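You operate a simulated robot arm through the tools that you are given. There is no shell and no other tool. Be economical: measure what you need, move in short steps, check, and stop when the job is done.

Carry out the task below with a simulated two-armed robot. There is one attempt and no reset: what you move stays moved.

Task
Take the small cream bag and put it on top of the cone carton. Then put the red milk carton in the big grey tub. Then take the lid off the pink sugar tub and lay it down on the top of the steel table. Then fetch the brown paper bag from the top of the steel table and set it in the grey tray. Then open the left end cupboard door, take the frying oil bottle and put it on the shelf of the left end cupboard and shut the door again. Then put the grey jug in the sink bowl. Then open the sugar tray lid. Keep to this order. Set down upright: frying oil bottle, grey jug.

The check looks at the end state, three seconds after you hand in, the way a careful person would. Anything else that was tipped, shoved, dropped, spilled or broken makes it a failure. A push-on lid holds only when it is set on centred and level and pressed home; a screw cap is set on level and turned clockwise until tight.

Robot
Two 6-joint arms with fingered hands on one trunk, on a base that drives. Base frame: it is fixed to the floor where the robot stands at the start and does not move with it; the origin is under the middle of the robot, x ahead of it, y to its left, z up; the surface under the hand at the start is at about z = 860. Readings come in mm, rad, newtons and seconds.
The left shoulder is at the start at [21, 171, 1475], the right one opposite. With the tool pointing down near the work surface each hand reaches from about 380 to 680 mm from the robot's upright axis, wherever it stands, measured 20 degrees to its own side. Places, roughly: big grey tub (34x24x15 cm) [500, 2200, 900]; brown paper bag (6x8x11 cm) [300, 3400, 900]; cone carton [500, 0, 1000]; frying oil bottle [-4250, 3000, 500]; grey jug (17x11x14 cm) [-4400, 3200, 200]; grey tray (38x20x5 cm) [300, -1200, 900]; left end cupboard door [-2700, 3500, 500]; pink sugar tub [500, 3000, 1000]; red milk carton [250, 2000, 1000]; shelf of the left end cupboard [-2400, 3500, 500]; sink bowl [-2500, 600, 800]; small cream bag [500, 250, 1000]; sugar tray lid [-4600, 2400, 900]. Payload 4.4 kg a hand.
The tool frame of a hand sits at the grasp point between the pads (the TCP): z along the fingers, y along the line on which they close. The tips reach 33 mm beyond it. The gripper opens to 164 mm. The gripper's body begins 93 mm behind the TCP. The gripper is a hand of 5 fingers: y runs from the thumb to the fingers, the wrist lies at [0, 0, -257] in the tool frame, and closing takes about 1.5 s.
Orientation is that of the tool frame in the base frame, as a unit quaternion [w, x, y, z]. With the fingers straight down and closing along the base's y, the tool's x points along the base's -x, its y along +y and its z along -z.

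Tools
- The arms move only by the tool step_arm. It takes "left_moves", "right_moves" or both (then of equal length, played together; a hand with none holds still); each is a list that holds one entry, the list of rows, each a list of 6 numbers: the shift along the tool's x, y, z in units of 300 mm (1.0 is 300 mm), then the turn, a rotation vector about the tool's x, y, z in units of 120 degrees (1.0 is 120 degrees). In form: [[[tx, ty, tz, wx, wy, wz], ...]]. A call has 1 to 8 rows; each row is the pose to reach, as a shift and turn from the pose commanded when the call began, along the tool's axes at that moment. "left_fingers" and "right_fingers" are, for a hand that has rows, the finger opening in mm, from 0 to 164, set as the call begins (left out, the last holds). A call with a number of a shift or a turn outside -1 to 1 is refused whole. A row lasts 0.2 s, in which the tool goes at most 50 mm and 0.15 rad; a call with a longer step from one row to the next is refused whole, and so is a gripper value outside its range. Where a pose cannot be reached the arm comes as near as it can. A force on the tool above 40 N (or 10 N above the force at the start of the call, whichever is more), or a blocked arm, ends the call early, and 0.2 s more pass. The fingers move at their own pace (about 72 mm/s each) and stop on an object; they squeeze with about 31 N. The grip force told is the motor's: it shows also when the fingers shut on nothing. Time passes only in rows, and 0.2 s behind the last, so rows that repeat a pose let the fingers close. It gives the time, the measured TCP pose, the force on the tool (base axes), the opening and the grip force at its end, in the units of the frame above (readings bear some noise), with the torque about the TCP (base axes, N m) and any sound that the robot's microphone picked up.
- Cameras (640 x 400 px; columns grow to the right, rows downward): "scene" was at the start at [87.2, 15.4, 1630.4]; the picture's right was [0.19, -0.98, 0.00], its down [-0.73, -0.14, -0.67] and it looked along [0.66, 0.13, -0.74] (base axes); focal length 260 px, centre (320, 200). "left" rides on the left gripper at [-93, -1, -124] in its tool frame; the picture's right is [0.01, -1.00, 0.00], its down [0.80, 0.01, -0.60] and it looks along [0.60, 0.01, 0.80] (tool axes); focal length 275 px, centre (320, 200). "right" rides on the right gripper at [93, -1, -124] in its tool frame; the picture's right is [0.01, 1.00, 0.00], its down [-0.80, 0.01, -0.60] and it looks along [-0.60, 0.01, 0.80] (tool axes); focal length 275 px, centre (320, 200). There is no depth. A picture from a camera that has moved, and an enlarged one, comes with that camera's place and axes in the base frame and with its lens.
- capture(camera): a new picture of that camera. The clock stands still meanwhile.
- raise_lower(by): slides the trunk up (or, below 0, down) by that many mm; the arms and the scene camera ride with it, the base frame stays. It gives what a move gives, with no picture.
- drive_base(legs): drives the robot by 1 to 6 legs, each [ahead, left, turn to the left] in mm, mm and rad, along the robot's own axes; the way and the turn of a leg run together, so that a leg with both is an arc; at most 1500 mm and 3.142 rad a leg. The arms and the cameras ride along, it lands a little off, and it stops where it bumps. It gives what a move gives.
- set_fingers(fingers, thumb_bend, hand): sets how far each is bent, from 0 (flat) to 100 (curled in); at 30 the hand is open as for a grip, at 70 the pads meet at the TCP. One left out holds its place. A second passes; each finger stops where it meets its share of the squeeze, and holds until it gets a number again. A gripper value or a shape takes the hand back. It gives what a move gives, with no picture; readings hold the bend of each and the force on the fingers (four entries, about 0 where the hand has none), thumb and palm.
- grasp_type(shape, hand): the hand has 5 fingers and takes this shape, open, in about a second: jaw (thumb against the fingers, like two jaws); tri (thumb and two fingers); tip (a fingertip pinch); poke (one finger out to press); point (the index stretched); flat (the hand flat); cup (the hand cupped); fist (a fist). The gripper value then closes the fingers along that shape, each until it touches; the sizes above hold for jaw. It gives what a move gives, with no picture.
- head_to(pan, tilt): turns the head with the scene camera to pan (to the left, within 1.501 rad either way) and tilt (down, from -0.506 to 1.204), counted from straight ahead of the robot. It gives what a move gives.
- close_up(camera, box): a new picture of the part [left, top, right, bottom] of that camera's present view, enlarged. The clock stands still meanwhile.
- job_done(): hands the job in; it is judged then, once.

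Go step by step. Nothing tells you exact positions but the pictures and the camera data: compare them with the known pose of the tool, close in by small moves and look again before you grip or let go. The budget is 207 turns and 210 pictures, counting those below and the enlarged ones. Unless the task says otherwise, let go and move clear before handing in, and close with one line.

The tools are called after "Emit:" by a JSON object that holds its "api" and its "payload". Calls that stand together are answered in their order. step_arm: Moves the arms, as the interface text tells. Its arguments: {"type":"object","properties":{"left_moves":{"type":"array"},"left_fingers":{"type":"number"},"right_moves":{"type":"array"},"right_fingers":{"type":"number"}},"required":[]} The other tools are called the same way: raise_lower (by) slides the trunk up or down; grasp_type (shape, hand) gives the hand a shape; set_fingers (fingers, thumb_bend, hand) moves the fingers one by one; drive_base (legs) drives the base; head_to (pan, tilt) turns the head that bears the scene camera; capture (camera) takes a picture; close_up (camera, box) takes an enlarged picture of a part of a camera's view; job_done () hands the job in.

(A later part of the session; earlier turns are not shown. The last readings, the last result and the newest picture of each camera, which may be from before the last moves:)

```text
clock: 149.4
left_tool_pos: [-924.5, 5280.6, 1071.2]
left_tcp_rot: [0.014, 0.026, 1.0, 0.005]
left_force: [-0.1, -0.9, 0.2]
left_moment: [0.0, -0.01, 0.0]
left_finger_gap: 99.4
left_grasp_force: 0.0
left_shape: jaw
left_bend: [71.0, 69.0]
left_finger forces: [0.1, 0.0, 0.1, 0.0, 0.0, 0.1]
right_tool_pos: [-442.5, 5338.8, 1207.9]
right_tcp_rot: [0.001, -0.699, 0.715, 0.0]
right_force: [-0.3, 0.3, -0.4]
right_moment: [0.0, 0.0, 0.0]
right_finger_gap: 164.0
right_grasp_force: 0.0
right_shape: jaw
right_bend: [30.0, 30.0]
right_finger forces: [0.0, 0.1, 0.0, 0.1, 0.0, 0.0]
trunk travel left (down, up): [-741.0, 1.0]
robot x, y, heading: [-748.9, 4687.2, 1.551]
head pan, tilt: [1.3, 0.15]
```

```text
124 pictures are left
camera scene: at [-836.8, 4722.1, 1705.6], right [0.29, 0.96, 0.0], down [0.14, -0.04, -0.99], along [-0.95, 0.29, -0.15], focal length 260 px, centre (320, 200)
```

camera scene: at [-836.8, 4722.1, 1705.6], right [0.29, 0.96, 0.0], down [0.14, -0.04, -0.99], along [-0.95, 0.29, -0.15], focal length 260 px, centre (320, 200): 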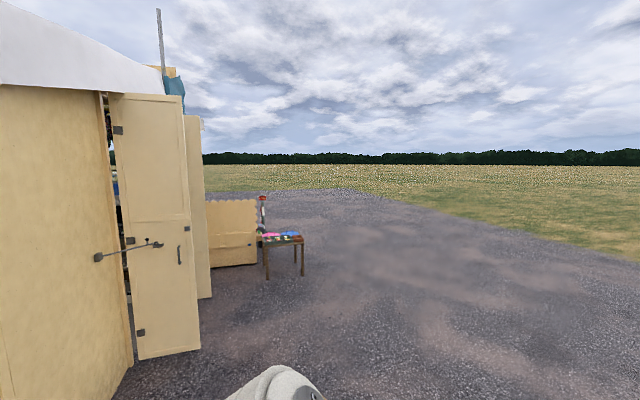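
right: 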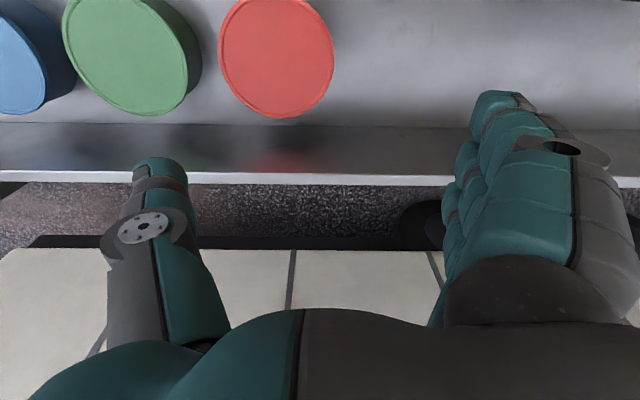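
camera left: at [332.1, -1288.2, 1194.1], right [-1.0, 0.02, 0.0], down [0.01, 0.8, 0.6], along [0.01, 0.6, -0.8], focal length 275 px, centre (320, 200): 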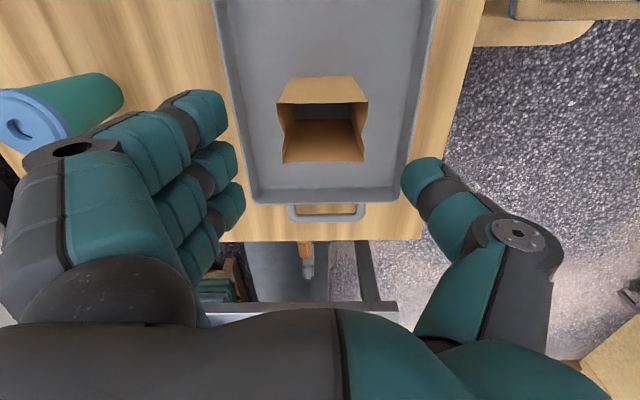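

The end has double doors standing open, with a doorway about 900 mm wide between x≈-3260 and -4160 at y≈3800. I'll drive in front of it and face it.

Emit:
{"api": "drive_base", "payload": {"legs": [[800, 0, 0.02], [0, 1480, 0], [0, 1480, 0], [0, 0, 1.571], [0, 0, 1.571]]}}

Emit:
{"api": "head_to", "payload": {"pan": 0, "tilt": 0.25}}

Emit:
{"api": "capture", "payload": {"camera": "scene"}}

```text
clock: 175.2
left_tool_pos: [-3495.6, 4875.5, 1071.6]
left_tcp_rot: [0.005, 1.0, -0.017, -0.014]
left_force: [0.0, 0.3, 0.2]
left_moment: [0.0, 0.0, 0.03]
left_finger_gap: 99.9
left_grasp_force: 0.0
left_shape: jaw
left_bend: [71.0, 69.0]
left_finger forces: [0.0, 0.1, 0.1, 0.0, 0.0, 0.0]
right_tool_pos: [-3975.5, 4809.3, 1207.4]
right_tcp_rot: [0.0, 0.708, 0.707, -0.001]
right_force: [-0.3, -0.2, -0.7]
right_moment: [0.01, 0.0, 0.01]
right_finger_gap: 164.1
right_grasp_force: 0.0
right_shape: jaw
right_bend: [30.0, 30.0]
right_finger forces: [0.1, 0.0, 0.1, 0.0, 0.0, 0.0]
trunk travel left (down, up): [-741.0, 1.0]
robot x, y, heading: [-3681.1, 5469.6, -1.573]
head pan, tilt: [1.3, 0.15]
```

```text
clock: 176.7
left_tool_pos: [-3496.8, 4875.8, 1072.7]
left_tcp_rot: [0.005, 1.0, -0.017, -0.014]
left_force: [0.5, -1.2, 0.3]
left_moment: [-0.02, -0.03, 0.01]
left_finger_gap: 99.3
left_grasp_force: 0.0
left_shape: jaw
left_bend: [71.0, 69.0]
left_finger forces: [0.1, 0.0, 0.0, 0.0, 0.0, 0.0]
right_tool_pos: [-3976.8, 4808.5, 1207.2]
right_tcp_rot: [0.0, 0.708, 0.706, 0.0]
right_force: [0.7, 0.2, -0.2]
right_moment: [-0.02, -0.02, -0.02]
right_finger_gap: 163.6
right_grasp_force: 0.0
right_shape: jaw
right_bend: [30.0, 30.0]
right_finger forces: [0.1, 0.0, 0.0, 0.1, 0.0, 0.0]
trunk travel left (down, up): [-741.0, 1.0]
robot x, y, heading: [-3685.9, 5466.4, -1.575]
head pan, tilt: [0.0, 0.25]
```

```text
123 pictures are left
camera scene: at [-3685.8, 5364.9, 1696.3], right [-1.0, 0.0, 0.0], down [0.0, 0.25, -0.97], along [0.0, -0.97, -0.25], focal length 260 px, centre (320, 200)
```

scene: 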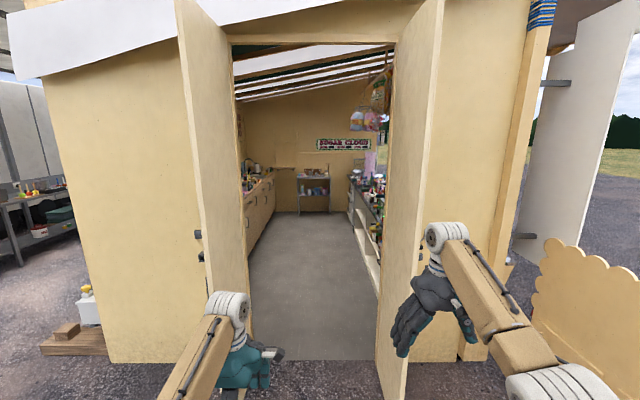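

The doorway is clear with the trailer aisle beyond. I'll tuck the right arm in, centre on the opening and drive toward the threshold.

Emit:
{"api": "step_arm", "payload": {"right_moves": [[[0, 0.12, 0, 0, 0, 0], [0, 0.24, 0, 0, 0, 0], [0, 0.36, 0, 0, 0, 0], [0, 0.5, 0, 0, 0, 0]]]}}

Emit:
{"api": "drive_base", "payload": {"legs": [[0, 72, 0], [1250, 0, 0]]}}

Emit:
{"api": "capture", "payload": {"camera": "scene"}}

```text
clock: 177.7
left_tool_pos: [-3494.2, 4875.1, 1071.6]
left_tcp_rot: [0.005, 1.0, -0.017, -0.015]
left_force: [0.4, 0.3, -1.3]
left_moment: [-0.02, 0.06, 0.02]
left_finger_gap: 99.6
left_grasp_force: 0.1
left_shape: jaw
left_bend: [71.0, 69.0]
left_finger forces: [0.0, 0.0, 0.1, 0.0, 0.0, 0.0]
right_tool_pos: [-3824.7, 4807.3, 1209.5]
right_tcp_rot: [-0.001, 0.708, 0.706, 0.0]
right_force: [-0.4, 0.4, 0.9]
right_moment: [-0.01, 0.03, 0.01]
right_finger_gap: 163.7
right_grasp_force: 0.0
right_shape: jaw
right_bend: [30.0, 30.0]
right_finger forces: [0.1, 0.0, 0.1, 0.0, 0.0, 0.0]
right hand out of reach, approached as far as the arm can: row 3
trunk travel left (down, up): [-741.0, 1.0]
robot x, y, heading: [-3687.4, 5468.3, -1.574]
head pan, tilt: [0.0, 0.25]
```

```text
clock: 184.6
left_tool_pos: [-3441.2, 3620.0, 1070.9]
left_tcp_rot: [0.005, 1.0, -0.023, -0.014]
left_force: [0.9, -0.4, 0.8]
left_moment: [-0.03, 0.0, -0.03]
left_finger_gap: 99.5
left_grasp_force: 0.1
left_shape: jaw
left_bend: [71.0, 69.0]
left_finger forces: [0.0, 0.1, 0.0, 0.0, 0.0, 0.0]
right_tool_pos: [-3773.0, 3555.6, 1207.9]
right_tcp_rot: [0.0, 0.712, 0.702, -0.001]
right_force: [0.9, 0.3, -0.3]
right_moment: [0.03, -0.01, -0.01]
right_finger_gap: 163.9
right_grasp_force: 0.1
right_shape: jaw
right_bend: [30.0, 30.0]
right_finger forces: [0.0, 0.1, 0.1, 0.1, 0.0, 0.0]
trunk travel left (down, up): [-741.0, 1.0]
robot x, y, heading: [-3625.1, 4217.9, -1.586]
head pan, tilt: [0.0, 0.25]
```

```text
122 pictures are left
camera scene: at [-3626.7, 4111.8, 1696.3], right [-1.0, 0.01, 0.0], down [0.0, 0.25, -0.97], along [-0.01, -0.97, -0.25], focal length 260 px, centre (320, 200)
```

scene: 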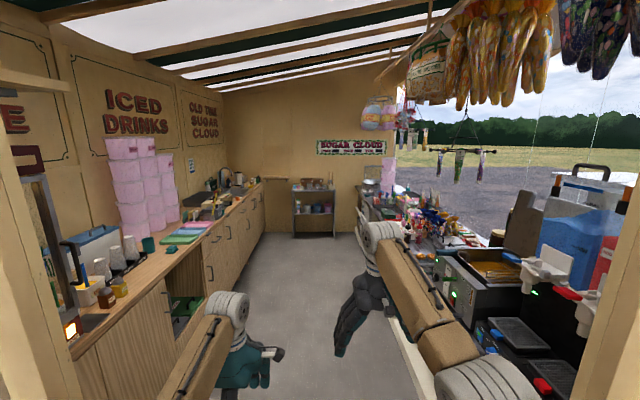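

Inside is clear. The left counter front is at x≈-2750. I'll drive in to about [-3480, 3200] and turn left to face the cupboards.

Emit:
{"api": "drive_base", "payload": {"legs": [[1000, 130, 0.015], [0, 0, 1.571]]}}

Emit:
{"api": "head_to", "payload": {"pan": 0.3, "tilt": 0.75}}

Emit:
{"api": "capture", "payload": {"camera": "scene"}}

```text
clock: 193.7
left_tool_pos: [-2914.4, 3413.3, 1070.1]
left_tcp_rot: [0.013, 0.719, 0.694, -0.007]
left_force: [0.6, -0.5, -0.3]
left_moment: [-0.03, 0.0, -0.04]
left_finger_gap: 99.1
left_grasp_force: 0.0
left_shape: jaw
left_bend: [71.0, 69.0]
left_finger forces: [0.0, 0.1, 0.0, 0.0, 0.1, 0.0]
right_tool_pos: [-2846.8, 3083.0, 1208.6]
right_tcp_rot: [0.001, 0.002, 1.0, 0.0]
right_force: [0.1, -0.3, 0.2]
right_moment: [0.01, 0.01, 0.05]
right_finger_gap: 163.9
right_grasp_force: 0.0
right_shape: jaw
right_bend: [30.0, 30.0]
right_finger forces: [0.0, 0.1, 0.0, 0.2, 0.0, 0.0]
trunk travel left (down, up): [-741.0, 1.0]
robot x, y, heading: [-3507.1, 3225.2, -0.004]
head pan, tilt: [0.0, 0.25]
```

```text
clock: 194.6
left_tool_pos: [-2913.6, 3412.4, 1071.4]
left_tcp_rot: [0.013, 0.719, 0.695, -0.005]
left_force: [1.0, 0.1, -0.3]
left_moment: [0.0, 0.01, -0.01]
left_finger_gap: 99.5
left_grasp_force: 0.1
left_shape: jaw
left_bend: [71.0, 69.0]
left_finger forces: [0.0, 0.1, 0.1, 0.0, 0.0, 0.0]
right_tool_pos: [-2846.6, 3082.5, 1207.8]
right_tcp_rot: [0.0, 0.001, 1.0, 0.001]
right_force: [-0.2, -0.2, 0.7]
right_moment: [0.0, 0.0, 0.0]
right_finger_gap: 164.0
right_grasp_force: 0.0
right_shape: jaw
right_bend: [30.0, 30.0]
right_finger forces: [0.1, 0.0, 0.0, 0.0, 0.1, 0.0]
trunk travel left (down, up): [-741.0, 1.0]
robot x, y, heading: [-3508.0, 3226.0, -0.003]
head pan, tilt: [0.3, 0.75]
```

```text
121 pictures are left
camera scene: at [-3418.5, 3249.4, 1651.3], right [0.29, -0.96, 0.0], down [-0.65, -0.2, -0.73], along [0.7, 0.21, -0.68], focal length 260 px, centre (320, 200)
```

scene: 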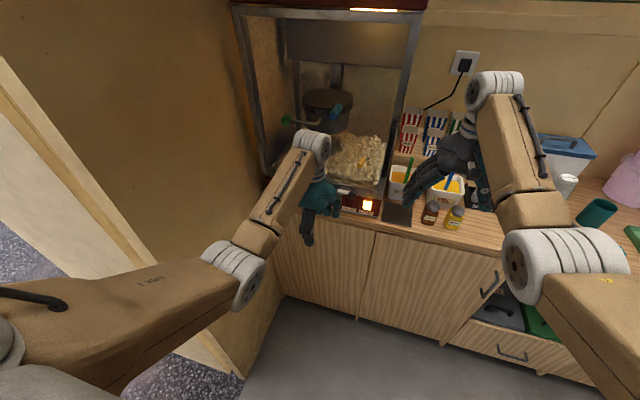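

I can see two doors; the left-end one is at the wall. Zooming to find its handle.

Emit:
{"api": "close_up", "payload": {"camera": "scene", "box": [230, 190, 530, 360]}}

Emit:
{"api": "capture", "payload": {"camera": "left"}}

```text
2.13 times, centred on (380, 275) of scene
camera zoom: at [-3418.5, 3249.4, 1651.3], right [0.29, -0.96, 0.0], down [-0.65, -0.2, -0.73], along [0.7, 0.21, -0.68], focal length 554 px, centre (192, 40)
```

zoom: 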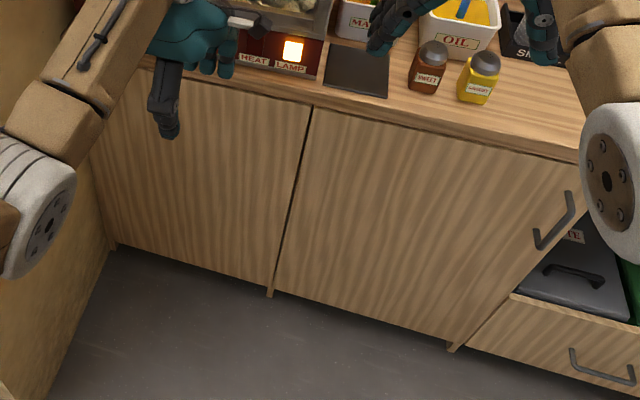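

```text
119 pictures are left
camera left: at [-2920.2, 3323.6, 1197.7], right [-1.0, 0.05, -0.01], down [0.03, 0.82, 0.58], along [0.04, 0.58, -0.82], focal length 275 px, centre (320, 200)
```

left: 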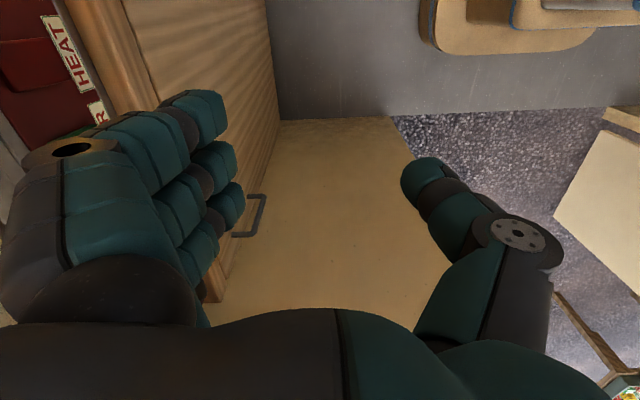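

The left door's vertical handle is near y≈3690, z≈630–760, close to the end wall, with the hinge at y≈3227. I'll lower the trunk and turn the left hand to point forward at 45°, so the thumb can hook behind the bar.

Emit:
{"api": "step_arm", "payload": {"right_moves": [[[0.1, 0, 0.1, 0, 0, 0], [0.2, 0, 0.2, 0, 0, 0], [0.3, 0, 0.3, 0, 0, 0]]], "left_moves": [[[0, 0, 0, 0, 0, -0.07], [0, 0, 0, 0, 0, -0.14], [0, 0, 0, 0, 0, -0.21]]]}}

Emit:
{"api": "raise_lower", "payload": {"by": -520}}

Emit:
{"api": "step_arm", "payload": {"left_moves": [[[0, 0, 0, 0, 0, -0.07], [0, 0, 0, 0, 0, -0.14], [0, 0, 0, 0, 0, -0.21], [0, 0, 0, 0, 0, -0.28], [0, 0, 0, 0, 0, -0.35], [0, 0, 0, 0, 0, -0.42], [0, 0, 0, 0, 0, -0.49], [0, 0, 0, 0, 0, -0.56]]]}}

Emit:
{"api": "capture", "payload": {"camera": "scene"}}

```text
clock: 195.4
left_tool_pos: [-2915.2, 3413.4, 1071.5]
left_tcp_rot: [0.012, 0.549, 0.836, -0.009]
left_force: [0.6, 1.3, 0.2]
left_moment: [-0.01, -0.05, -0.02]
left_finger_gap: 99.4
left_grasp_force: 0.2
left_shape: jaw
left_bend: [71.0, 69.0]
left_finger forces: [0.0, 0.0, 0.1, 0.0, 0.0, 0.0]
right_tool_pos: [-2920.8, 3086.8, 1102.7]
right_tcp_rot: [0.001, 0.001, 1.0, 0.0]
right_force: [-0.1, -0.1, 0.4]
right_moment: [0.0, -0.03, 0.0]
right_finger_gap: 163.9
right_grasp_force: 0.0
right_shape: jaw
right_bend: [30.0, 30.0]
right_finger forces: [0.0, 0.0, 0.0, 0.0, 0.1, 0.1]
right hand out of reach, approached as far as the arm can: row 1, 2, 3
trunk travel left (down, up): [-741.0, 1.0]
robot x, y, heading: [-3509.4, 3220.5, -0.008]
head pan, tilt: [0.3, 0.75]
```

```text
refused: -520 is not a number from -400 to 400
```

```text
clock: 197.2
left_tool_pos: [-2914.9, 3413.0, 1072.5]
left_tcp_rot: [0.005, -0.006, 1.0, -0.015]
left_force: [-0.2, 0.2, -0.9]
left_moment: [0.0, -0.01, 0.01]
left_finger_gap: 99.5
left_grasp_force: 0.0
left_shape: jaw
left_bend: [71.0, 69.0]
left_finger forces: [0.0, 0.0, 0.0, 0.1, 0.0, 0.0]
right_tool_pos: [-2919.2, 3086.3, 1102.1]
right_tcp_rot: [-0.001, 0.003, 1.0, 0.0]
right_force: [-0.2, -0.1, 0.4]
right_moment: [0.01, -0.02, 0.02]
right_finger_gap: 164.1
right_grasp_force: 0.1
right_shape: jaw
right_bend: [30.0, 30.0]
right_finger forces: [0.0, 0.1, 0.1, 0.1, 0.1, 0.0]
trunk travel left (down, up): [-741.0, 1.0]
robot x, y, heading: [-3504.6, 3225.6, -0.0]
head pan, tilt: [0.3, 0.75]
```

```text
118 pictures are left
camera scene: at [-3418.6, 3249.5, 1651.2], right [0.29, -0.96, 0.0], down [-0.65, -0.2, -0.73], along [0.7, 0.21, -0.68], focal length 260 px, centre (320, 200)
```

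scene: 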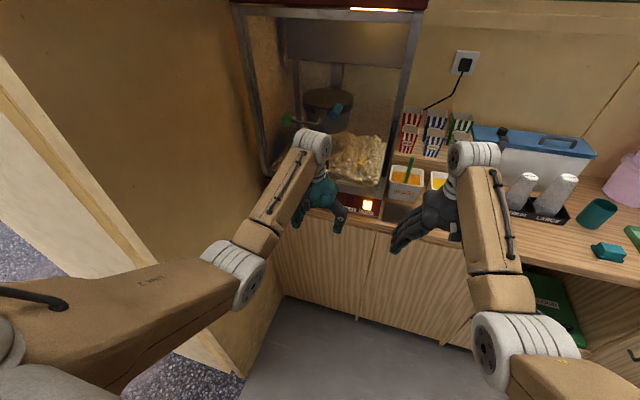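

Now lower the trunk in two moves, then pitch and yaw the left hand.

Emit:
{"api": "raise_lower", "payload": {"by": -400}}

Emit:
{"api": "raise_lower", "payload": {"by": -120}}

Emit:
{"api": "step_arm", "payload": {"left_moves": [[[0, 0, 0, 0, -0.07, 0], [0, 0, 0, 0, -0.14, 0], [0, 0, -0.03, 0, -0.21, 0], [0, 0, -0.06, 0, -0.28, 0], [0, 0, -0.1, 0, -0.35, 0], [0, 0, -0.15, 0, -0.42, 0], [0, 0, -0.2, 0, -0.49, 0], [0, 0, -0.25, 0, -0.56, 0]]]}}

Emit:
{"api": "step_arm", "payload": {"left_moves": [[[0, 0, 0, 0, -0.06, 0], [0, 0, 0, 0, -0.12, 0], [0, 0, 0, 0, -0.19, 0], [0, 0, 0, 0, -0.19, 0]]]}}

Emit:
{"api": "capture", "payload": {"camera": "scene"}}

Emit:
{"api": "capture", "payload": {"camera": "left"}}

```text
clock: 201.0
left_tool_pos: [-2914.2, 3414.3, 672.0]
left_tcp_rot: [0.005, -0.003, 1.0, -0.015]
left_force: [-0.8, -1.4, 0.2]
left_moment: [0.02, 0.02, 0.0]
left_finger_gap: 99.5
left_grasp_force: 0.2
left_shape: jaw
left_bend: [71.0, 69.0]
left_finger forces: [0.0, 0.1, 0.1, 0.1, 0.0, 0.0]
right_tool_pos: [-2928.2, 3086.2, 655.7]
right_tcp_rot: [-0.038, 0.001, 0.999, 0.0]
right_force: [-0.7, 0.2, 0.0]
right_moment: [0.01, 0.02, 0.01]
right_finger_gap: 164.1
right_grasp_force: 0.0
right_shape: jaw
right_bend: [30.0, 30.0]
right_finger forces: [0.1, 0.0, 0.1, 0.1, 0.0, 0.1]
trunk travel left (down, up): [-341.0, 401.0]
robot x, y, heading: [-3504.6, 3225.7, -0.001]
head pan, tilt: [0.3, 0.75]
```

```text
clock: 202.5
left_tool_pos: [-2923.6, 3413.4, 521.1]
left_tcp_rot: [-0.021, -0.003, 1.0, -0.015]
left_force: [0.1, -0.4, -0.5]
left_moment: [0.0, 0.0, 0.03]
left_finger_gap: 99.5
left_grasp_force: 0.0
left_shape: jaw
left_bend: [71.0, 69.0]
left_finger forces: [0.0, 0.0, 0.0, 0.0, 0.0, 0.0]
right_tool_pos: [-2947.5, 3084.9, 486.6]
right_tcp_rot: [-0.083, 0.001, 0.997, 0.001]
right_force: [0.5, 0.1, 0.2]
right_moment: [0.0, -0.03, -0.01]
right_finger_gap: 163.9
right_grasp_force: 0.0
right_shape: jaw
right_bend: [30.0, 30.0]
right_finger forces: [0.0, 0.0, 0.0, 0.0, 0.1, 0.0]
trunk travel left (down, up): [-221.0, 521.0]
robot x, y, heading: [-3506.3, 3223.5, -0.007]
head pan, tilt: [0.3, 0.75]
```

```text
clock: 204.3
left_tool_pos: [-2915.3, 3426.9, 600.4]
left_tcp_rot: [0.542, 0.006, 0.841, 0.009]
left_force: [0.8, -0.2, -0.9]
left_moment: [0.01, 0.0, -0.02]
left_finger_gap: 99.7
left_grasp_force: 0.1
left_shape: jaw
left_bend: [71.0, 69.0]
left_finger forces: [0.0, 0.0, 0.0, 0.0, 0.1, 0.1]
right_tool_pos: [-2947.7, 3086.6, 485.0]
right_tcp_rot: [-0.084, 0.001, 0.996, 0.001]
right_force: [0.5, 0.2, 0.1]
right_moment: [0.02, 0.04, -0.02]
right_finger_gap: 163.8
right_grasp_force: 0.1
right_shape: jaw
right_bend: [30.0, 30.0]
right_finger forces: [0.0, 0.1, 0.0, 0.0, 0.1, 0.0]
trunk travel left (down, up): [-221.0, 521.0]
robot x, y, heading: [-3508.0, 3228.4, -0.009]
head pan, tilt: [0.3, 0.75]
```

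```text
clock: 205.3
left_tool_pos: [-2915.1, 3422.3, 599.7]
left_tcp_rot: [0.697, 0.006, 0.717, 0.002]
left_force: [0.1, -0.2, -0.7]
left_moment: [0.02, -0.03, 0.02]
left_finger_gap: 99.4
left_grasp_force: 0.0
left_shape: jaw
left_bend: [71.0, 69.0]
left_finger forces: [0.0, 0.1, 0.0, 0.0, 0.0, 0.0]
right_tool_pos: [-2947.2, 3085.7, 483.1]
right_tcp_rot: [-0.084, 0.002, 0.996, 0.001]
right_force: [0.1, 0.8, -0.5]
right_moment: [-0.01, -0.02, 0.0]
right_finger_gap: 163.7
right_grasp_force: 0.0
right_shape: jaw
right_bend: [30.0, 30.0]
right_finger forces: [0.0, 0.0, 0.0, 0.0, 0.0, 0.0]
trunk travel left (down, up): [-221.0, 521.0]
robot x, y, heading: [-3506.5, 3227.4, -0.005]
head pan, tilt: [0.3, 0.75]
```

```text
117 pictures are left
camera scene: at [-3349.9, 3249.2, 1127.5], right [0.29, -0.96, 0.0], down [-0.65, -0.2, -0.73], along [0.7, 0.21, -0.68], focal length 260 px, centre (320, 200)
```

scene: 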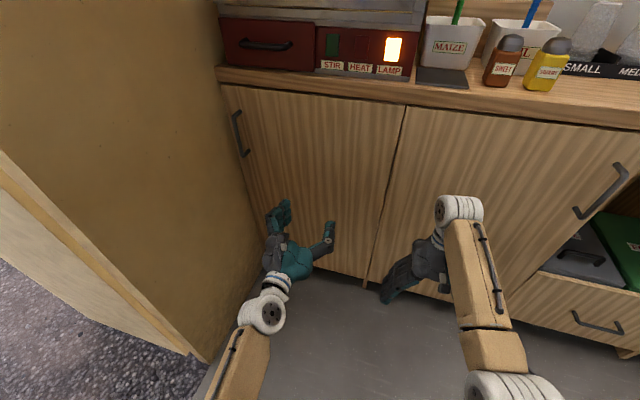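

```text
116 pictures are left
camera left: at [-3037.1, 3420.0, 697.0], right [-0.01, -1.0, -0.02], down [-0.62, 0.02, -0.78], along [0.78, 0.01, -0.62], focal length 275 px, centre (320, 200)
```

left: 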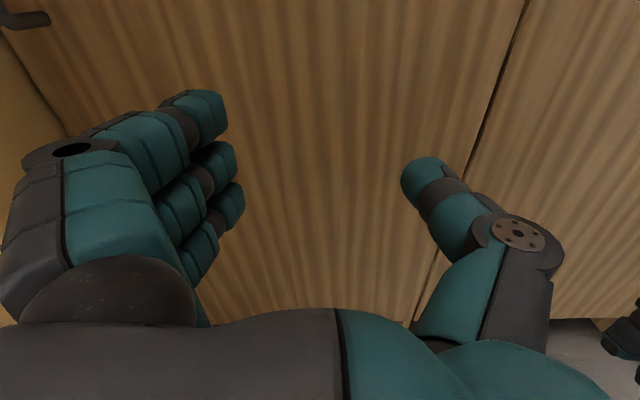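

The handle is at about x -2765, y 3671, z 680–816. Let me zoom on it.

Emit:
{"api": "close_up", "payload": {"camera": "scene", "box": [200, 80, 290, 180]}}

```text
4.00 times, centred on (245, 130) of scene
camera zoom: at [-3349.9, 3249.2, 1127.5], right [0.29, -0.96, 0.0], down [-0.65, -0.2, -0.73], along [0.7, 0.21, -0.68], focal length 1038 px, centre (620, 480)
```

zoom: 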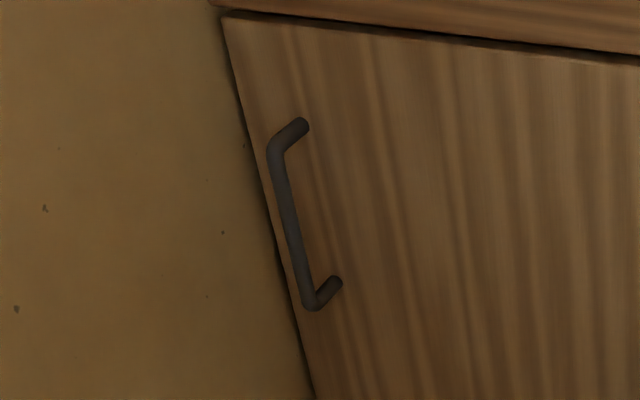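

Bar is at x≈-2771, y≈3673, centre z≈745, with ~40 mm standoff. I'll bring the hand to a 45° pre-grasp pose 110 mm short of it.

Emit:
{"api": "step_arm", "payload": {"left_moves": [[[-0.08, 0.096, 0.037, -0.06, -0.002, 0], [-0.16, 0.192, 0.073, -0.125, -0.004, 0], [-0.24, 0.288, 0.11, -0.19, -0.007, 0], [-0.32, 0.385, 0.147, -0.25, -0.009, 0], [-0.4, 0.48, 0.183, -0.31, -0.011, 0], [-0.483, 0.577, 0.22, -0.375, -0.0134, 0], [-0.483, 0.577, 0.22, -0.375, -0.0134, 0]]], "left_fingers": 44}}

Emit:
{"api": "capture", "payload": {"camera": "left"}}

Emit:
{"api": "capture", "payload": {"camera": "scene"}}

```text
clock: 206.9
left_tool_pos: [-2850.5, 3593.1, 734.1]
left_tcp_rot: [0.643, -0.278, 0.661, 0.27]
left_force: [0.2, -0.2, -0.3]
left_moment: [0.03, 0.01, 0.03]
left_finger_gap: 44.2
left_grasp_force: 0.0
left_shape: jaw
left_bend: [73.0, 76.0]
left_finger forces: [0.0, 0.0, 0.1, 0.0, 0.0, 0.0]
right_tool_pos: [-2947.9, 3085.6, 484.8]
right_tcp_rot: [-0.085, 0.001, 0.996, 0.001]
right_force: [0.3, 1.2, 0.2]
right_moment: [0.03, 0.04, -0.01]
right_finger_gap: 163.7
right_grasp_force: 0.0
right_shape: jaw
right_bend: [30.0, 30.0]
right_finger forces: [0.0, 0.1, 0.1, 0.0, 0.0, 0.0]
trunk travel left (down, up): [-221.0, 521.0]
robot x, y, heading: [-3502.9, 3228.2, -0.003]
head pan, tilt: [0.3, 0.75]
```

```text
114 pictures are left
camera left: at [-2935.4, 3506.2, 829.4], right [0.71, -0.7, -0.01], down [-0.44, -0.44, -0.78], along [0.54, 0.56, -0.62], focal length 275 px, centre (320, 200)
```

left: 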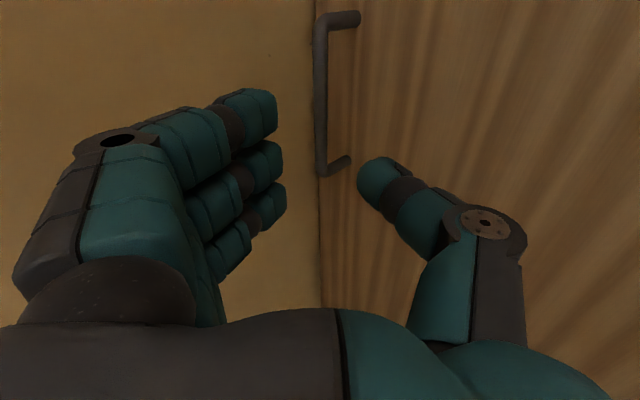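

```text
113 pictures are left
camera scene: at [-3349.8, 3249.2, 1127.4], right [0.29, -0.96, 0.0], down [-0.65, -0.2, -0.73], along [0.7, 0.21, -0.68], focal length 260 px, centre (320, 200)
```

scene: 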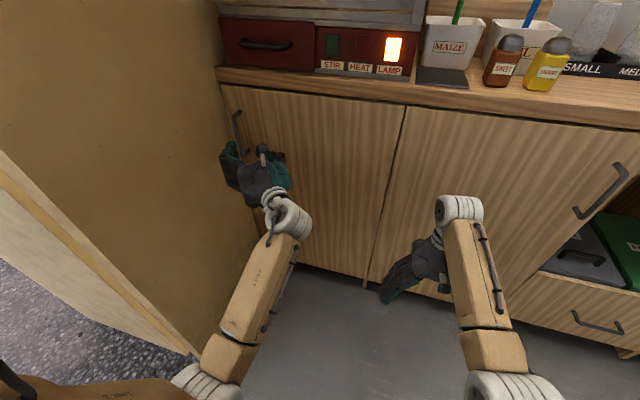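

The bar is well centred between thumb and fingers. Advancing 96 mm along the hand axis.

Emit:
{"api": "step_arm", "payload": {"left_moves": [[[-0.03, 0, 0.12, 0, 0, 0], [-0.03, 0, 0.23, 0, 0, 0], [-0.03, 0, 0.32, 0, 0, 0], [-0.03, 0, 0.32, 0, 0, 0]]]}}

Emit:
{"api": "capture", "payload": {"camera": "left"}}

```text
clock: 207.9
left_tool_pos: [-2782.3, 3664.0, 738.9]
left_tcp_rot: [0.643, -0.277, 0.661, 0.269]
left_force: [-0.5, 0.4, 0.0]
left_moment: [0.0, -0.03, -0.01]
left_finger_gap: 44.3
left_grasp_force: 0.1
left_shape: jaw
left_bend: [73.0, 76.0]
left_finger forces: [0.0, 0.1, 0.1, 0.0, 0.2, 0.0]
right_tool_pos: [-2947.7, 3085.8, 484.8]
right_tcp_rot: [-0.085, 0.002, 0.996, 0.001]
right_force: [-0.4, -0.4, 0.1]
right_moment: [0.0, 0.01, 0.01]
right_finger_gap: 164.1
right_grasp_force: 0.1
right_shape: jaw
right_bend: [30.0, 30.0]
right_finger forces: [0.0, 0.0, 0.0, 0.0, 0.0, 0.1]
trunk travel left (down, up): [-221.0, 521.0]
robot x, y, heading: [-3504.7, 3225.7, 0.0]
head pan, tilt: [0.3, 0.75]
```

```text
112 pictures are left
camera left: at [-2867.8, 3576.1, 834.0], right [0.71, -0.7, -0.01], down [-0.44, -0.44, -0.78], along [0.54, 0.56, -0.62], focal length 275 px, centre (320, 200)
```

left: 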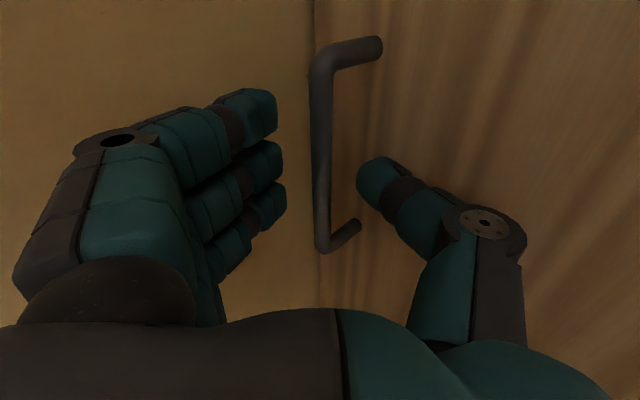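

Bar lies between the fingers. Closing on it.

Emit:
{"api": "step_arm", "payload": {"left_moves": [[[0, 0, 0, 0, 0, 0], [0, 0, 0, 0, 0, 0], [0, 0, 0, 0, 0, 0], [0, 0, 0, 0, 0, 0]]], "left_fingers": 6}}

Emit:
{"api": "capture", "payload": {"camera": "left"}}

```text
clock: 208.9
left_tool_pos: [-2783.8, 3662.6, 739.0]
left_tcp_rot: [0.643, -0.277, 0.661, 0.27]
left_force: [1.4, -1.3, 0.5]
left_moment: [0.03, 0.04, -0.03]
left_finger_gap: 7.3
left_grasp_force: 0.0
left_shape: jaw
left_bend: [71.0, 71.0]
left_finger forces: [0.2, 0.3, 0.5, 0.5, 2.6, 0.0]
right_tool_pos: [-2947.6, 3086.2, 485.8]
right_tcp_rot: [-0.084, 0.002, 0.996, 0.0]
right_force: [0.8, -1.2, 0.1]
right_moment: [0.0, 0.0, -0.01]
right_finger_gap: 163.7
right_grasp_force: 0.0
right_shape: jaw
right_bend: [30.0, 30.0]
right_finger forces: [0.1, 0.0, 0.1, 0.0, 0.0, 0.0]
trunk travel left (down, up): [-221.0, 521.0]
robot x, y, heading: [-3507.6, 3223.0, -0.007]
head pan, tilt: [0.3, 0.75]
```

```text
111 pictures are left
camera left: at [-2868.0, 3575.8, 833.9], right [0.71, -0.7, -0.01], down [-0.44, -0.44, -0.78], along [0.54, 0.56, -0.62], focal length 275 px, centre (320, 200)
```

left: 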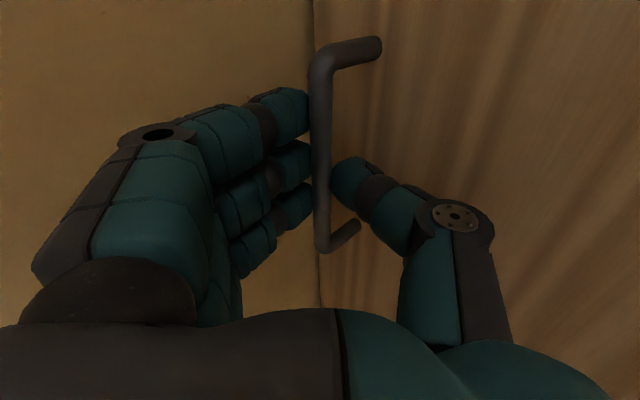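

The grip surrounds the bar. I'll squeeze and pull along the door's arc to about 20°.

Emit:
{"api": "step_arm", "payload": {"left_moves": [[[0, 0, 0, 0, 0, 0], [0, 0.0483, -0.0615, 0, 0, 0], [0, 0.0936, -0.125, 0, 0, 0], [0, 0.135, -0.191, 0, 0, 0], [0, 0.173, -0.2595, 0, 0, 0], [0, 0.208, -0.329, 0, 0, 0], [0, 0.2387, -0.401, 0, 0, 0], [0, 0.257, -0.45, 0, 0, 0]]], "left_fingers": 0}}

Emit:
{"api": "capture", "payload": {"camera": "scene"}}

```text
clock: 210.7
left_tool_pos: [-2932.2, 3623.7, 739.3]
left_tcp_rot: [0.641, -0.279, 0.662, 0.271]
left_force: [-9.6, 20.9, -9.6]
left_moment: [0.12, 0.27, 0.62]
left_finger_gap: 3.5
left_grasp_force: 31.3
left_shape: jaw
left_bend: [69.0, 71.0]
left_finger forces: [6.9, 9.4, 11.5, 13.0, 21.5, 0.1]
right_tool_pos: [-2947.4, 3085.8, 485.7]
right_tcp_rot: [-0.084, 0.002, 0.996, 0.0]
right_force: [-0.7, 0.6, 0.1]
right_moment: [0.01, 0.01, -0.01]
right_finger_gap: 164.0
right_grasp_force: 0.1
right_shape: jaw
right_bend: [30.0, 30.0]
right_finger forces: [0.1, 0.0, 0.0, 0.0, 0.0, 0.1]
trunk travel left (down, up): [-221.0, 521.0]
robot x, y, heading: [-3508.3, 3227.0, -0.008]
head pan, tilt: [0.3, 0.75]
```

```text
110 pictures are left
camera scene: at [-3350.1, 3251.3, 1127.3], right [0.29, -0.96, 0.0], down [-0.65, -0.2, -0.73], along [0.7, 0.21, -0.68], focal length 260 px, centre (320, 200)
```

scene: 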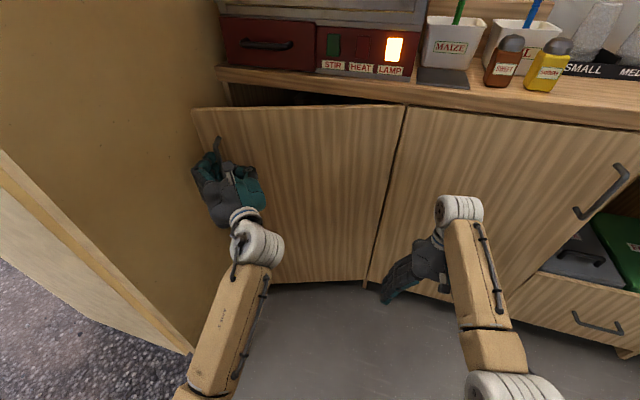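

The door opens well; the hinge is right of it as expected. Continue by translating the base along the arc.

Emit:
{"api": "drive_base", "payload": {"legs": [[-66, -26, 0], [-58, -46, 0]]}}

Emit:
{"api": "capture", "payload": {"camera": "scene"}}

```text
clock: 212.4
left_tool_pos: [-3053.1, 3550.9, 739.2]
left_tcp_rot: [0.642, -0.277, 0.662, 0.269]
left_force: [11.6, -12.3, -17.4]
left_moment: [-0.16, 0.38, -0.24]
left_finger_gap: 4.7
left_grasp_force: 30.8
left_shape: jaw
left_bend: [71.0, 70.0]
left_finger forces: [4.5, 5.2, 5.7, 5.6, 39.0, 0.0]
right_tool_pos: [-3070.5, 3015.7, 484.6]
right_tcp_rot: [-0.086, 0.002, 0.996, 0.001]
right_force: [-0.5, -0.9, -1.0]
right_moment: [0.0, 0.03, -0.02]
right_finger_gap: 163.9
right_grasp_force: 0.0
right_shape: jaw
right_bend: [30.0, 30.0]
right_finger forces: [0.0, 0.0, 0.0, 0.0, 0.0, 0.1]
trunk travel left (down, up): [-221.0, 521.0]
robot x, y, heading: [-3631.5, 3154.6, -0.001]
head pan, tilt: [0.3, 0.75]
```

```text
109 pictures are left
camera scene: at [-3472.0, 3178.4, 1127.1], right [0.29, -0.96, 0.0], down [-0.65, -0.2, -0.73], along [0.7, 0.21, -0.68], focal length 260 px, centre (320, 200)
```

scene: 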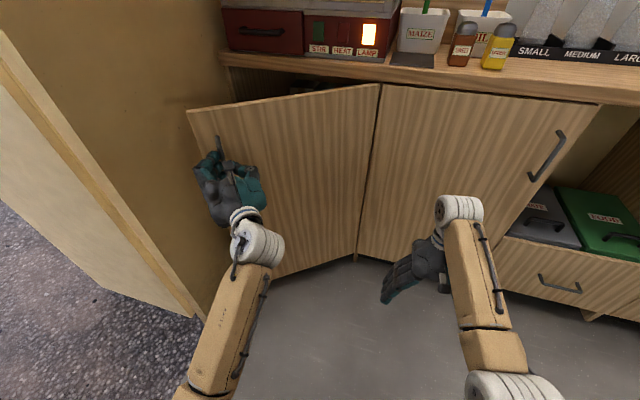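

About 38° open. Continue the arc.

Emit:
{"api": "drive_base", "payload": {"legs": [[-48, -60, 0], [-36, -66, 0], [-22, -72, 0]]}}

Emit:
{"api": "capture", "payload": {"camera": "scene"}}

```text
clock: 214.6
left_tool_pos: [-3155.7, 3393.5, 739.8]
left_tcp_rot: [0.637, -0.284, 0.661, 0.275]
left_force: [-6.5, 1.9, 4.5]
left_moment: [-0.12, -0.17, 0.19]
left_finger_gap: 4.2
left_grasp_force: 30.7
left_shape: jaw
left_bend: [68.0, 73.0]
left_finger forces: [11.3, 9.9, 8.0, 6.1, 28.9, 0.1]
right_tool_pos: [-3166.7, 2854.3, 485.9]
right_tcp_rot: [-0.083, 0.001, 0.997, 0.0]
right_force: [0.9, 0.2, 0.6]
right_moment: [-0.02, 0.01, 0.0]
right_finger_gap: 163.8
right_grasp_force: 0.1
right_shape: jaw
right_bend: [30.0, 30.0]
right_finger forces: [0.1, 0.0, 0.0, 0.0, 0.0, 0.0]
trunk travel left (down, up): [-221.0, 521.0]
robot x, y, heading: [-3728.0, 2990.0, -0.001]
head pan, tilt: [0.3, 0.75]
stopped in leg 3: the force on the tool passed its limit at 42 N (the readings are from after the stop); the commanded pose is now the measured one
```

```text
108 pictures are left
camera scene: at [-3570.3, 3017.8, 1127.7], right [0.29, -0.96, 0.0], down [-0.65, -0.2, -0.73], along [0.7, 0.21, -0.68], focal length 260 px, centre (320, 200)
```

scene: 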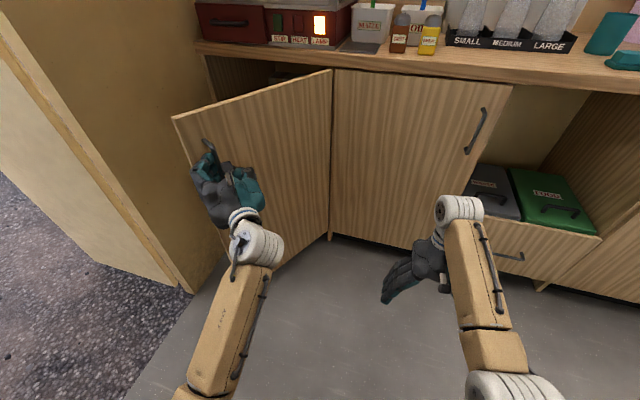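

The door is about 62° open. I'll release the handle, retreat, and check the room behind me.

Emit:
{"api": "step_arm", "payload": {"left_moves": [[[0, 0, 0, 0, 0, 0], [0, 0, 0, 0, 0, 0], [0, 0, 0, 0, 0, 0]]], "left_fingers": 50}}

Emit:
{"api": "drive_base", "payload": {"legs": [[-55, -55, 0]]}}

Emit:
{"api": "capture", "payload": {"camera": "left"}}

Emit:
{"api": "head_to", "payload": {"pan": -1.5, "tilt": 0.5}}

Emit:
{"api": "capture", "payload": {"camera": "scene"}}

```text
clock: 215.3
left_tool_pos: [-3155.1, 3393.2, 737.8]
left_tcp_rot: [0.637, -0.283, 0.663, 0.274]
left_force: [0.1, 0.5, 0.4]
left_moment: [0.03, 0.02, 0.01]
left_finger_gap: 49.1
left_grasp_force: 0.0
left_shape: jaw
left_bend: [73.0, 76.0]
left_finger forces: [0.1, 0.0, 0.0, 0.0, 0.1, 0.1]
right_tool_pos: [-3166.7, 2854.2, 485.5]
right_tcp_rot: [-0.084, 0.002, 0.996, 0.0]
right_force: [1.3, -0.1, 0.5]
right_moment: [0.01, 0.0, -0.03]
right_finger_gap: 164.0
right_grasp_force: 0.1
right_shape: jaw
right_bend: [30.0, 30.0]
right_finger forces: [0.1, 0.1, 0.0, 0.0, 0.1, 0.0]
trunk travel left (down, up): [-221.0, 521.0]
robot x, y, heading: [-3723.7, 2989.6, -0.001]
head pan, tilt: [0.3, 0.75]
```

```text
clock: 216.4
left_tool_pos: [-3208.8, 3336.0, 738.3]
left_tcp_rot: [0.638, -0.282, 0.663, 0.274]
left_force: [0.5, 0.7, 0.2]
left_moment: [0.01, -0.02, 0.02]
left_finger_gap: 49.4
left_grasp_force: 0.2
left_shape: jaw
left_bend: [73.0, 76.0]
left_finger forces: [0.0, 0.0, 0.0, 0.1, 0.1, 0.1]
right_tool_pos: [-3222.1, 2797.7, 485.8]
right_tcp_rot: [-0.084, 0.002, 0.996, 0.0]
right_force: [0.2, 0.6, 0.2]
right_moment: [0.0, 0.02, 0.03]
right_finger_gap: 164.1
right_grasp_force: 0.0
right_shape: jaw
right_bend: [30.0, 30.0]
right_finger forces: [0.0, 0.0, 0.0, 0.1, 0.0, 0.0]
trunk travel left (down, up): [-221.0, 521.0]
robot x, y, heading: [-3778.4, 2935.9, 0.0]
head pan, tilt: [0.3, 0.75]
```

```text
107 pictures are left
camera left: at [-3291.9, 3248.0, 834.7], right [0.72, -0.69, -0.02], down [-0.44, -0.45, -0.78], along [0.53, 0.57, -0.63], focal length 275 px, centre (320, 200)
```

left: 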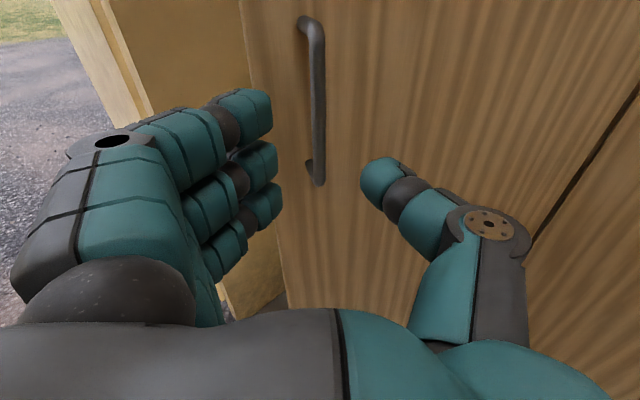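

```text
clock: 218.2
left_tool_pos: [-3208.5, 3336.1, 737.7]
left_tcp_rot: [0.638, -0.281, 0.663, 0.273]
left_force: [0.3, 0.0, -0.4]
left_moment: [-0.02, 0.0, 0.01]
left_finger_gap: 49.4
left_grasp_force: 0.0
left_shape: jaw
left_bend: [73.0, 76.0]
left_finger forces: [0.0, 0.0, 0.1, 0.0, 0.0, 0.0]
right_tool_pos: [-3222.5, 2797.8, 485.5]
right_tcp_rot: [-0.084, 0.004, 0.996, 0.0]
right_force: [-1.1, 0.6, 0.3]
right_moment: [-0.01, -0.02, 0.01]
right_finger_gap: 163.9
right_grasp_force: 0.1
right_shape: jaw
right_bend: [30.0, 30.0]
right_finger forces: [0.0, 0.0, 0.1, 0.0, 0.1, 0.0]
trunk travel left (down, up): [-221.0, 521.0]
robot x, y, heading: [-3781.1, 2938.3, -0.005]
head pan, tilt: [-1.499, 0.499]
```

```text
106 pictures are left
camera scene: at [-3697.7, 2846.7, 1149.4], right [-1.0, -0.07, 0.0], down [-0.03, 0.48, -0.88], along [0.06, -0.88, -0.48], focal length 260 px, centre (320, 200)
```

scene: 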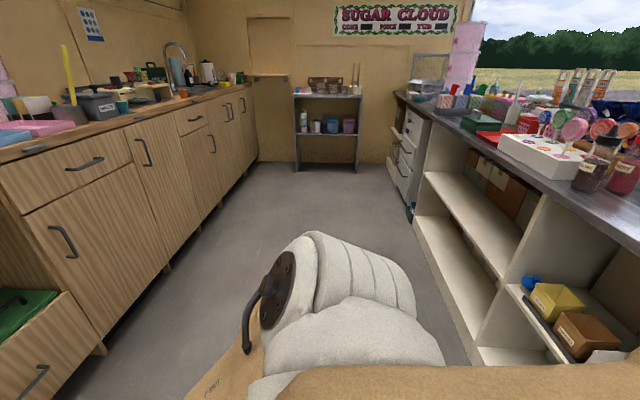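

There is room behind (shelves' front at x≈-4250). I'll back up, point the hand straight forward at z≈600 (below the handle), to grip the door's free edge.

Emit:
{"api": "drive_base", "payload": {"legs": [[-110, 130, 0]]}}

Emit:
{"api": "step_arm", "payload": {"left_moves": [[[0.08, -0.03, 0.02, 0.06, 0, 0], [0.15, -0.055, 0.037, 0.125, 0, 0], [0.23, -0.08, 0.055, 0.19, 0, 0], [0.31, -0.11, 0.073, 0.25, 0, 0], [0.38, -0.135, 0.09, 0.31, 0, 0], [0.46, -0.163, 0.11, 0.375, 0, 0], [0.46, -0.163, 0.11, 0.375, 0, 0]]], "left_fingers": 90}}

Emit:
{"api": "head_to", "payload": {"pan": 0.4, "tilt": 0.6}}

Emit:
{"api": "capture", "payload": {"camera": "left"}}

Emit:
{"api": "capture", "payload": {"camera": "scene"}}

```text
clock: 219.7
left_tool_pos: [-3320.9, 3470.7, 738.6]
left_tcp_rot: [0.637, -0.282, 0.663, 0.274]
left_force: [0.2, 0.0, -0.2]
left_moment: [0.0, 0.01, 0.01]
left_finger_gap: 49.3
left_grasp_force: 0.1
left_shape: jaw
left_bend: [73.0, 76.0]
left_finger forces: [0.1, 0.0, 0.2, 0.1, 0.0, 0.0]
right_tool_pos: [-3331.6, 2931.3, 485.2]
right_tcp_rot: [-0.085, 0.0, 0.996, 0.0]
right_force: [0.6, 0.2, 0.2]
right_moment: [0.01, 0.02, 0.01]
right_finger_gap: 163.9
right_grasp_force: 0.1
right_shape: jaw
right_bend: [30.0, 30.0]
right_finger forces: [0.0, 0.1, 0.0, 0.1, 0.1, 0.1]
trunk travel left (down, up): [-221.0, 521.0]
robot x, y, heading: [-3893.9, 3068.1, -0.006]
head pan, tilt: [-1.499, 0.499]
```

```text
clock: 221.3
left_tool_pos: [-3265.8, 3456.9, 599.9]
left_tcp_rot: [0.693, -0.017, 0.72, 0.0]
left_force: [0.4, 0.5, -0.7]
left_moment: [0.0, 0.01, -0.01]
left_finger_gap: 89.3
left_grasp_force: 0.0
left_shape: jaw
left_bend: [72.0, 71.0]
left_finger forces: [0.0, 0.0, 0.0, 0.1, 0.1, 0.1]
right_tool_pos: [-3331.8, 2931.5, 485.8]
right_tcp_rot: [-0.084, 0.0, 0.996, 0.0]
right_force: [0.4, 0.5, 0.4]
right_moment: [-0.01, 0.0, 0.02]
right_finger_gap: 163.6
right_grasp_force: 0.1
right_shape: jaw
right_bend: [30.0, 30.0]
right_finger forces: [0.0, 0.0, 0.1, 0.0, 0.0, 0.1]
trunk travel left (down, up): [-221.0, 521.0]
robot x, y, heading: [-3887.9, 3071.5, -0.002]
head pan, tilt: [-1.499, 0.499]
```

```text
clock: 223.1
left_tool_pos: [-3265.7, 3457.8, 602.3]
left_tcp_rot: [0.694, -0.018, 0.72, 0.0]
left_force: [0.5, -0.8, 0.5]
left_moment: [-0.03, 0.01, 0.0]
left_finger_gap: 89.4
left_grasp_force: 0.0
left_shape: jaw
left_bend: [72.0, 71.0]
left_finger forces: [0.0, 0.1, 0.0, 0.1, 0.0, 0.0]
right_tool_pos: [-3331.9, 2931.4, 486.1]
right_tcp_rot: [-0.084, 0.001, 0.996, 0.0]
right_force: [0.3, 0.1, 0.1]
right_moment: [0.0, 0.01, 0.0]
right_finger_gap: 164.0
right_grasp_force: 0.0
right_shape: jaw
right_bend: [30.0, 30.0]
right_finger forces: [0.0, 0.0, 0.0, 0.0, 0.1, 0.1]
trunk travel left (down, up): [-221.0, 521.0]
robot x, y, heading: [-3894.6, 3071.8, -0.002]
head pan, tilt: [0.4, 0.6]
```

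```text
105 pictures are left
camera left: at [-3386.4, 3455.1, 697.7], right [0.03, -1.0, 0.01], down [-0.63, -0.03, -0.78], along [0.78, 0.01, -0.63], focal length 275 px, centre (320, 200)
```

left: 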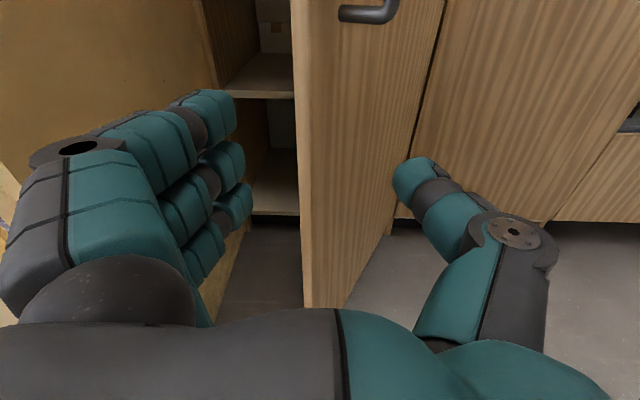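

```text
104 pictures are left
camera scene: at [-3732.2, 3105.0, 1140.3], right [0.39, -0.92, 0.0], down [-0.52, -0.22, -0.82], along [0.76, 0.32, -0.57], focal length 260 px, centre (320, 200)
```

scene: 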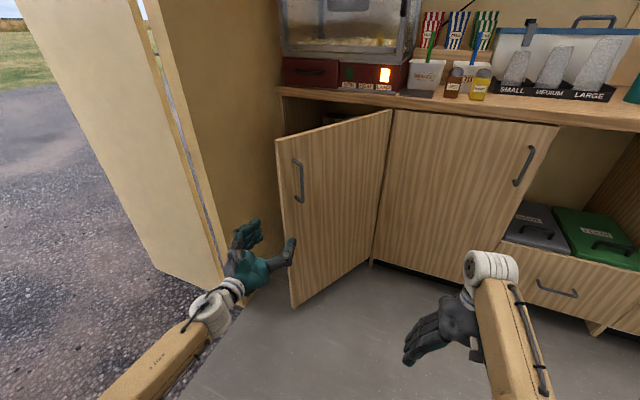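

The door's free edge is straight ahead. Advance to straddle it with fingers inside, thumb outside.

Emit:
{"api": "step_arm", "payload": {"left_moves": [[[0, 0.02, 0.14, 0, 0, 0], [0, 0.02, 0.28, 0, 0, 0], [0, 0.02, 0.4, 0, 0, 0], [0, 0.02, 0.4, 0, 0, 0]]]}}

Emit:
{"api": "capture", "payload": {"camera": "left"}}

```text
clock: 224.1
left_tool_pos: [-3148.0, 3461.5, 597.8]
left_tcp_rot: [0.689, -0.013, 0.724, -0.004]
left_force: [0.0, -0.8, -0.5]
left_moment: [-0.02, 0.0, -0.01]
left_finger_gap: 89.2
left_grasp_force: 0.1
left_shape: jaw
left_bend: [72.0, 71.0]
left_finger forces: [0.0, 0.1, 0.0, 0.0, 0.1, 0.0]
left hand out of reach, approached as far as the arm can: row 3, 4
right_tool_pos: [-3331.8, 2932.7, 485.0]
right_tcp_rot: [-0.084, 0.001, 0.996, 0.0]
right_force: [-0.3, 0.7, -0.5]
right_moment: [0.04, 0.03, 0.02]
right_finger_gap: 163.7
right_grasp_force: 0.0
right_shape: jaw
right_bend: [30.0, 30.0]
right_finger forces: [0.1, 0.0, 0.1, 0.0, 0.0, 0.0]
trunk travel left (down, up): [-221.0, 521.0]
robot x, y, heading: [-3891.8, 3070.6, 0.004]
head pan, tilt: [0.4, 0.6]
```

```text
103 pictures are left
camera left: at [-3267.7, 3459.4, 696.7], right [0.01, -1.0, 0.01], down [-0.64, -0.02, -0.77], along [0.77, 0.0, -0.64], focal length 275 px, centre (320, 200)
```

left: 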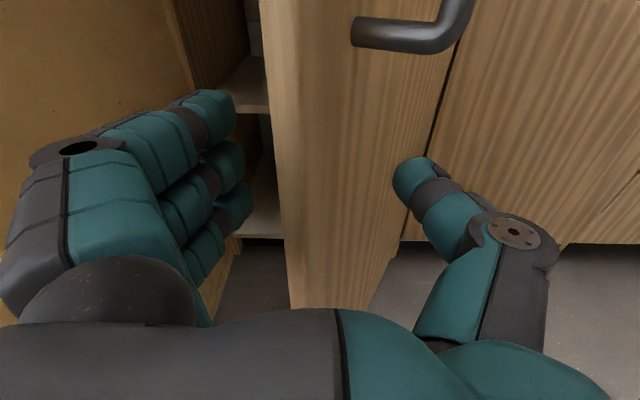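

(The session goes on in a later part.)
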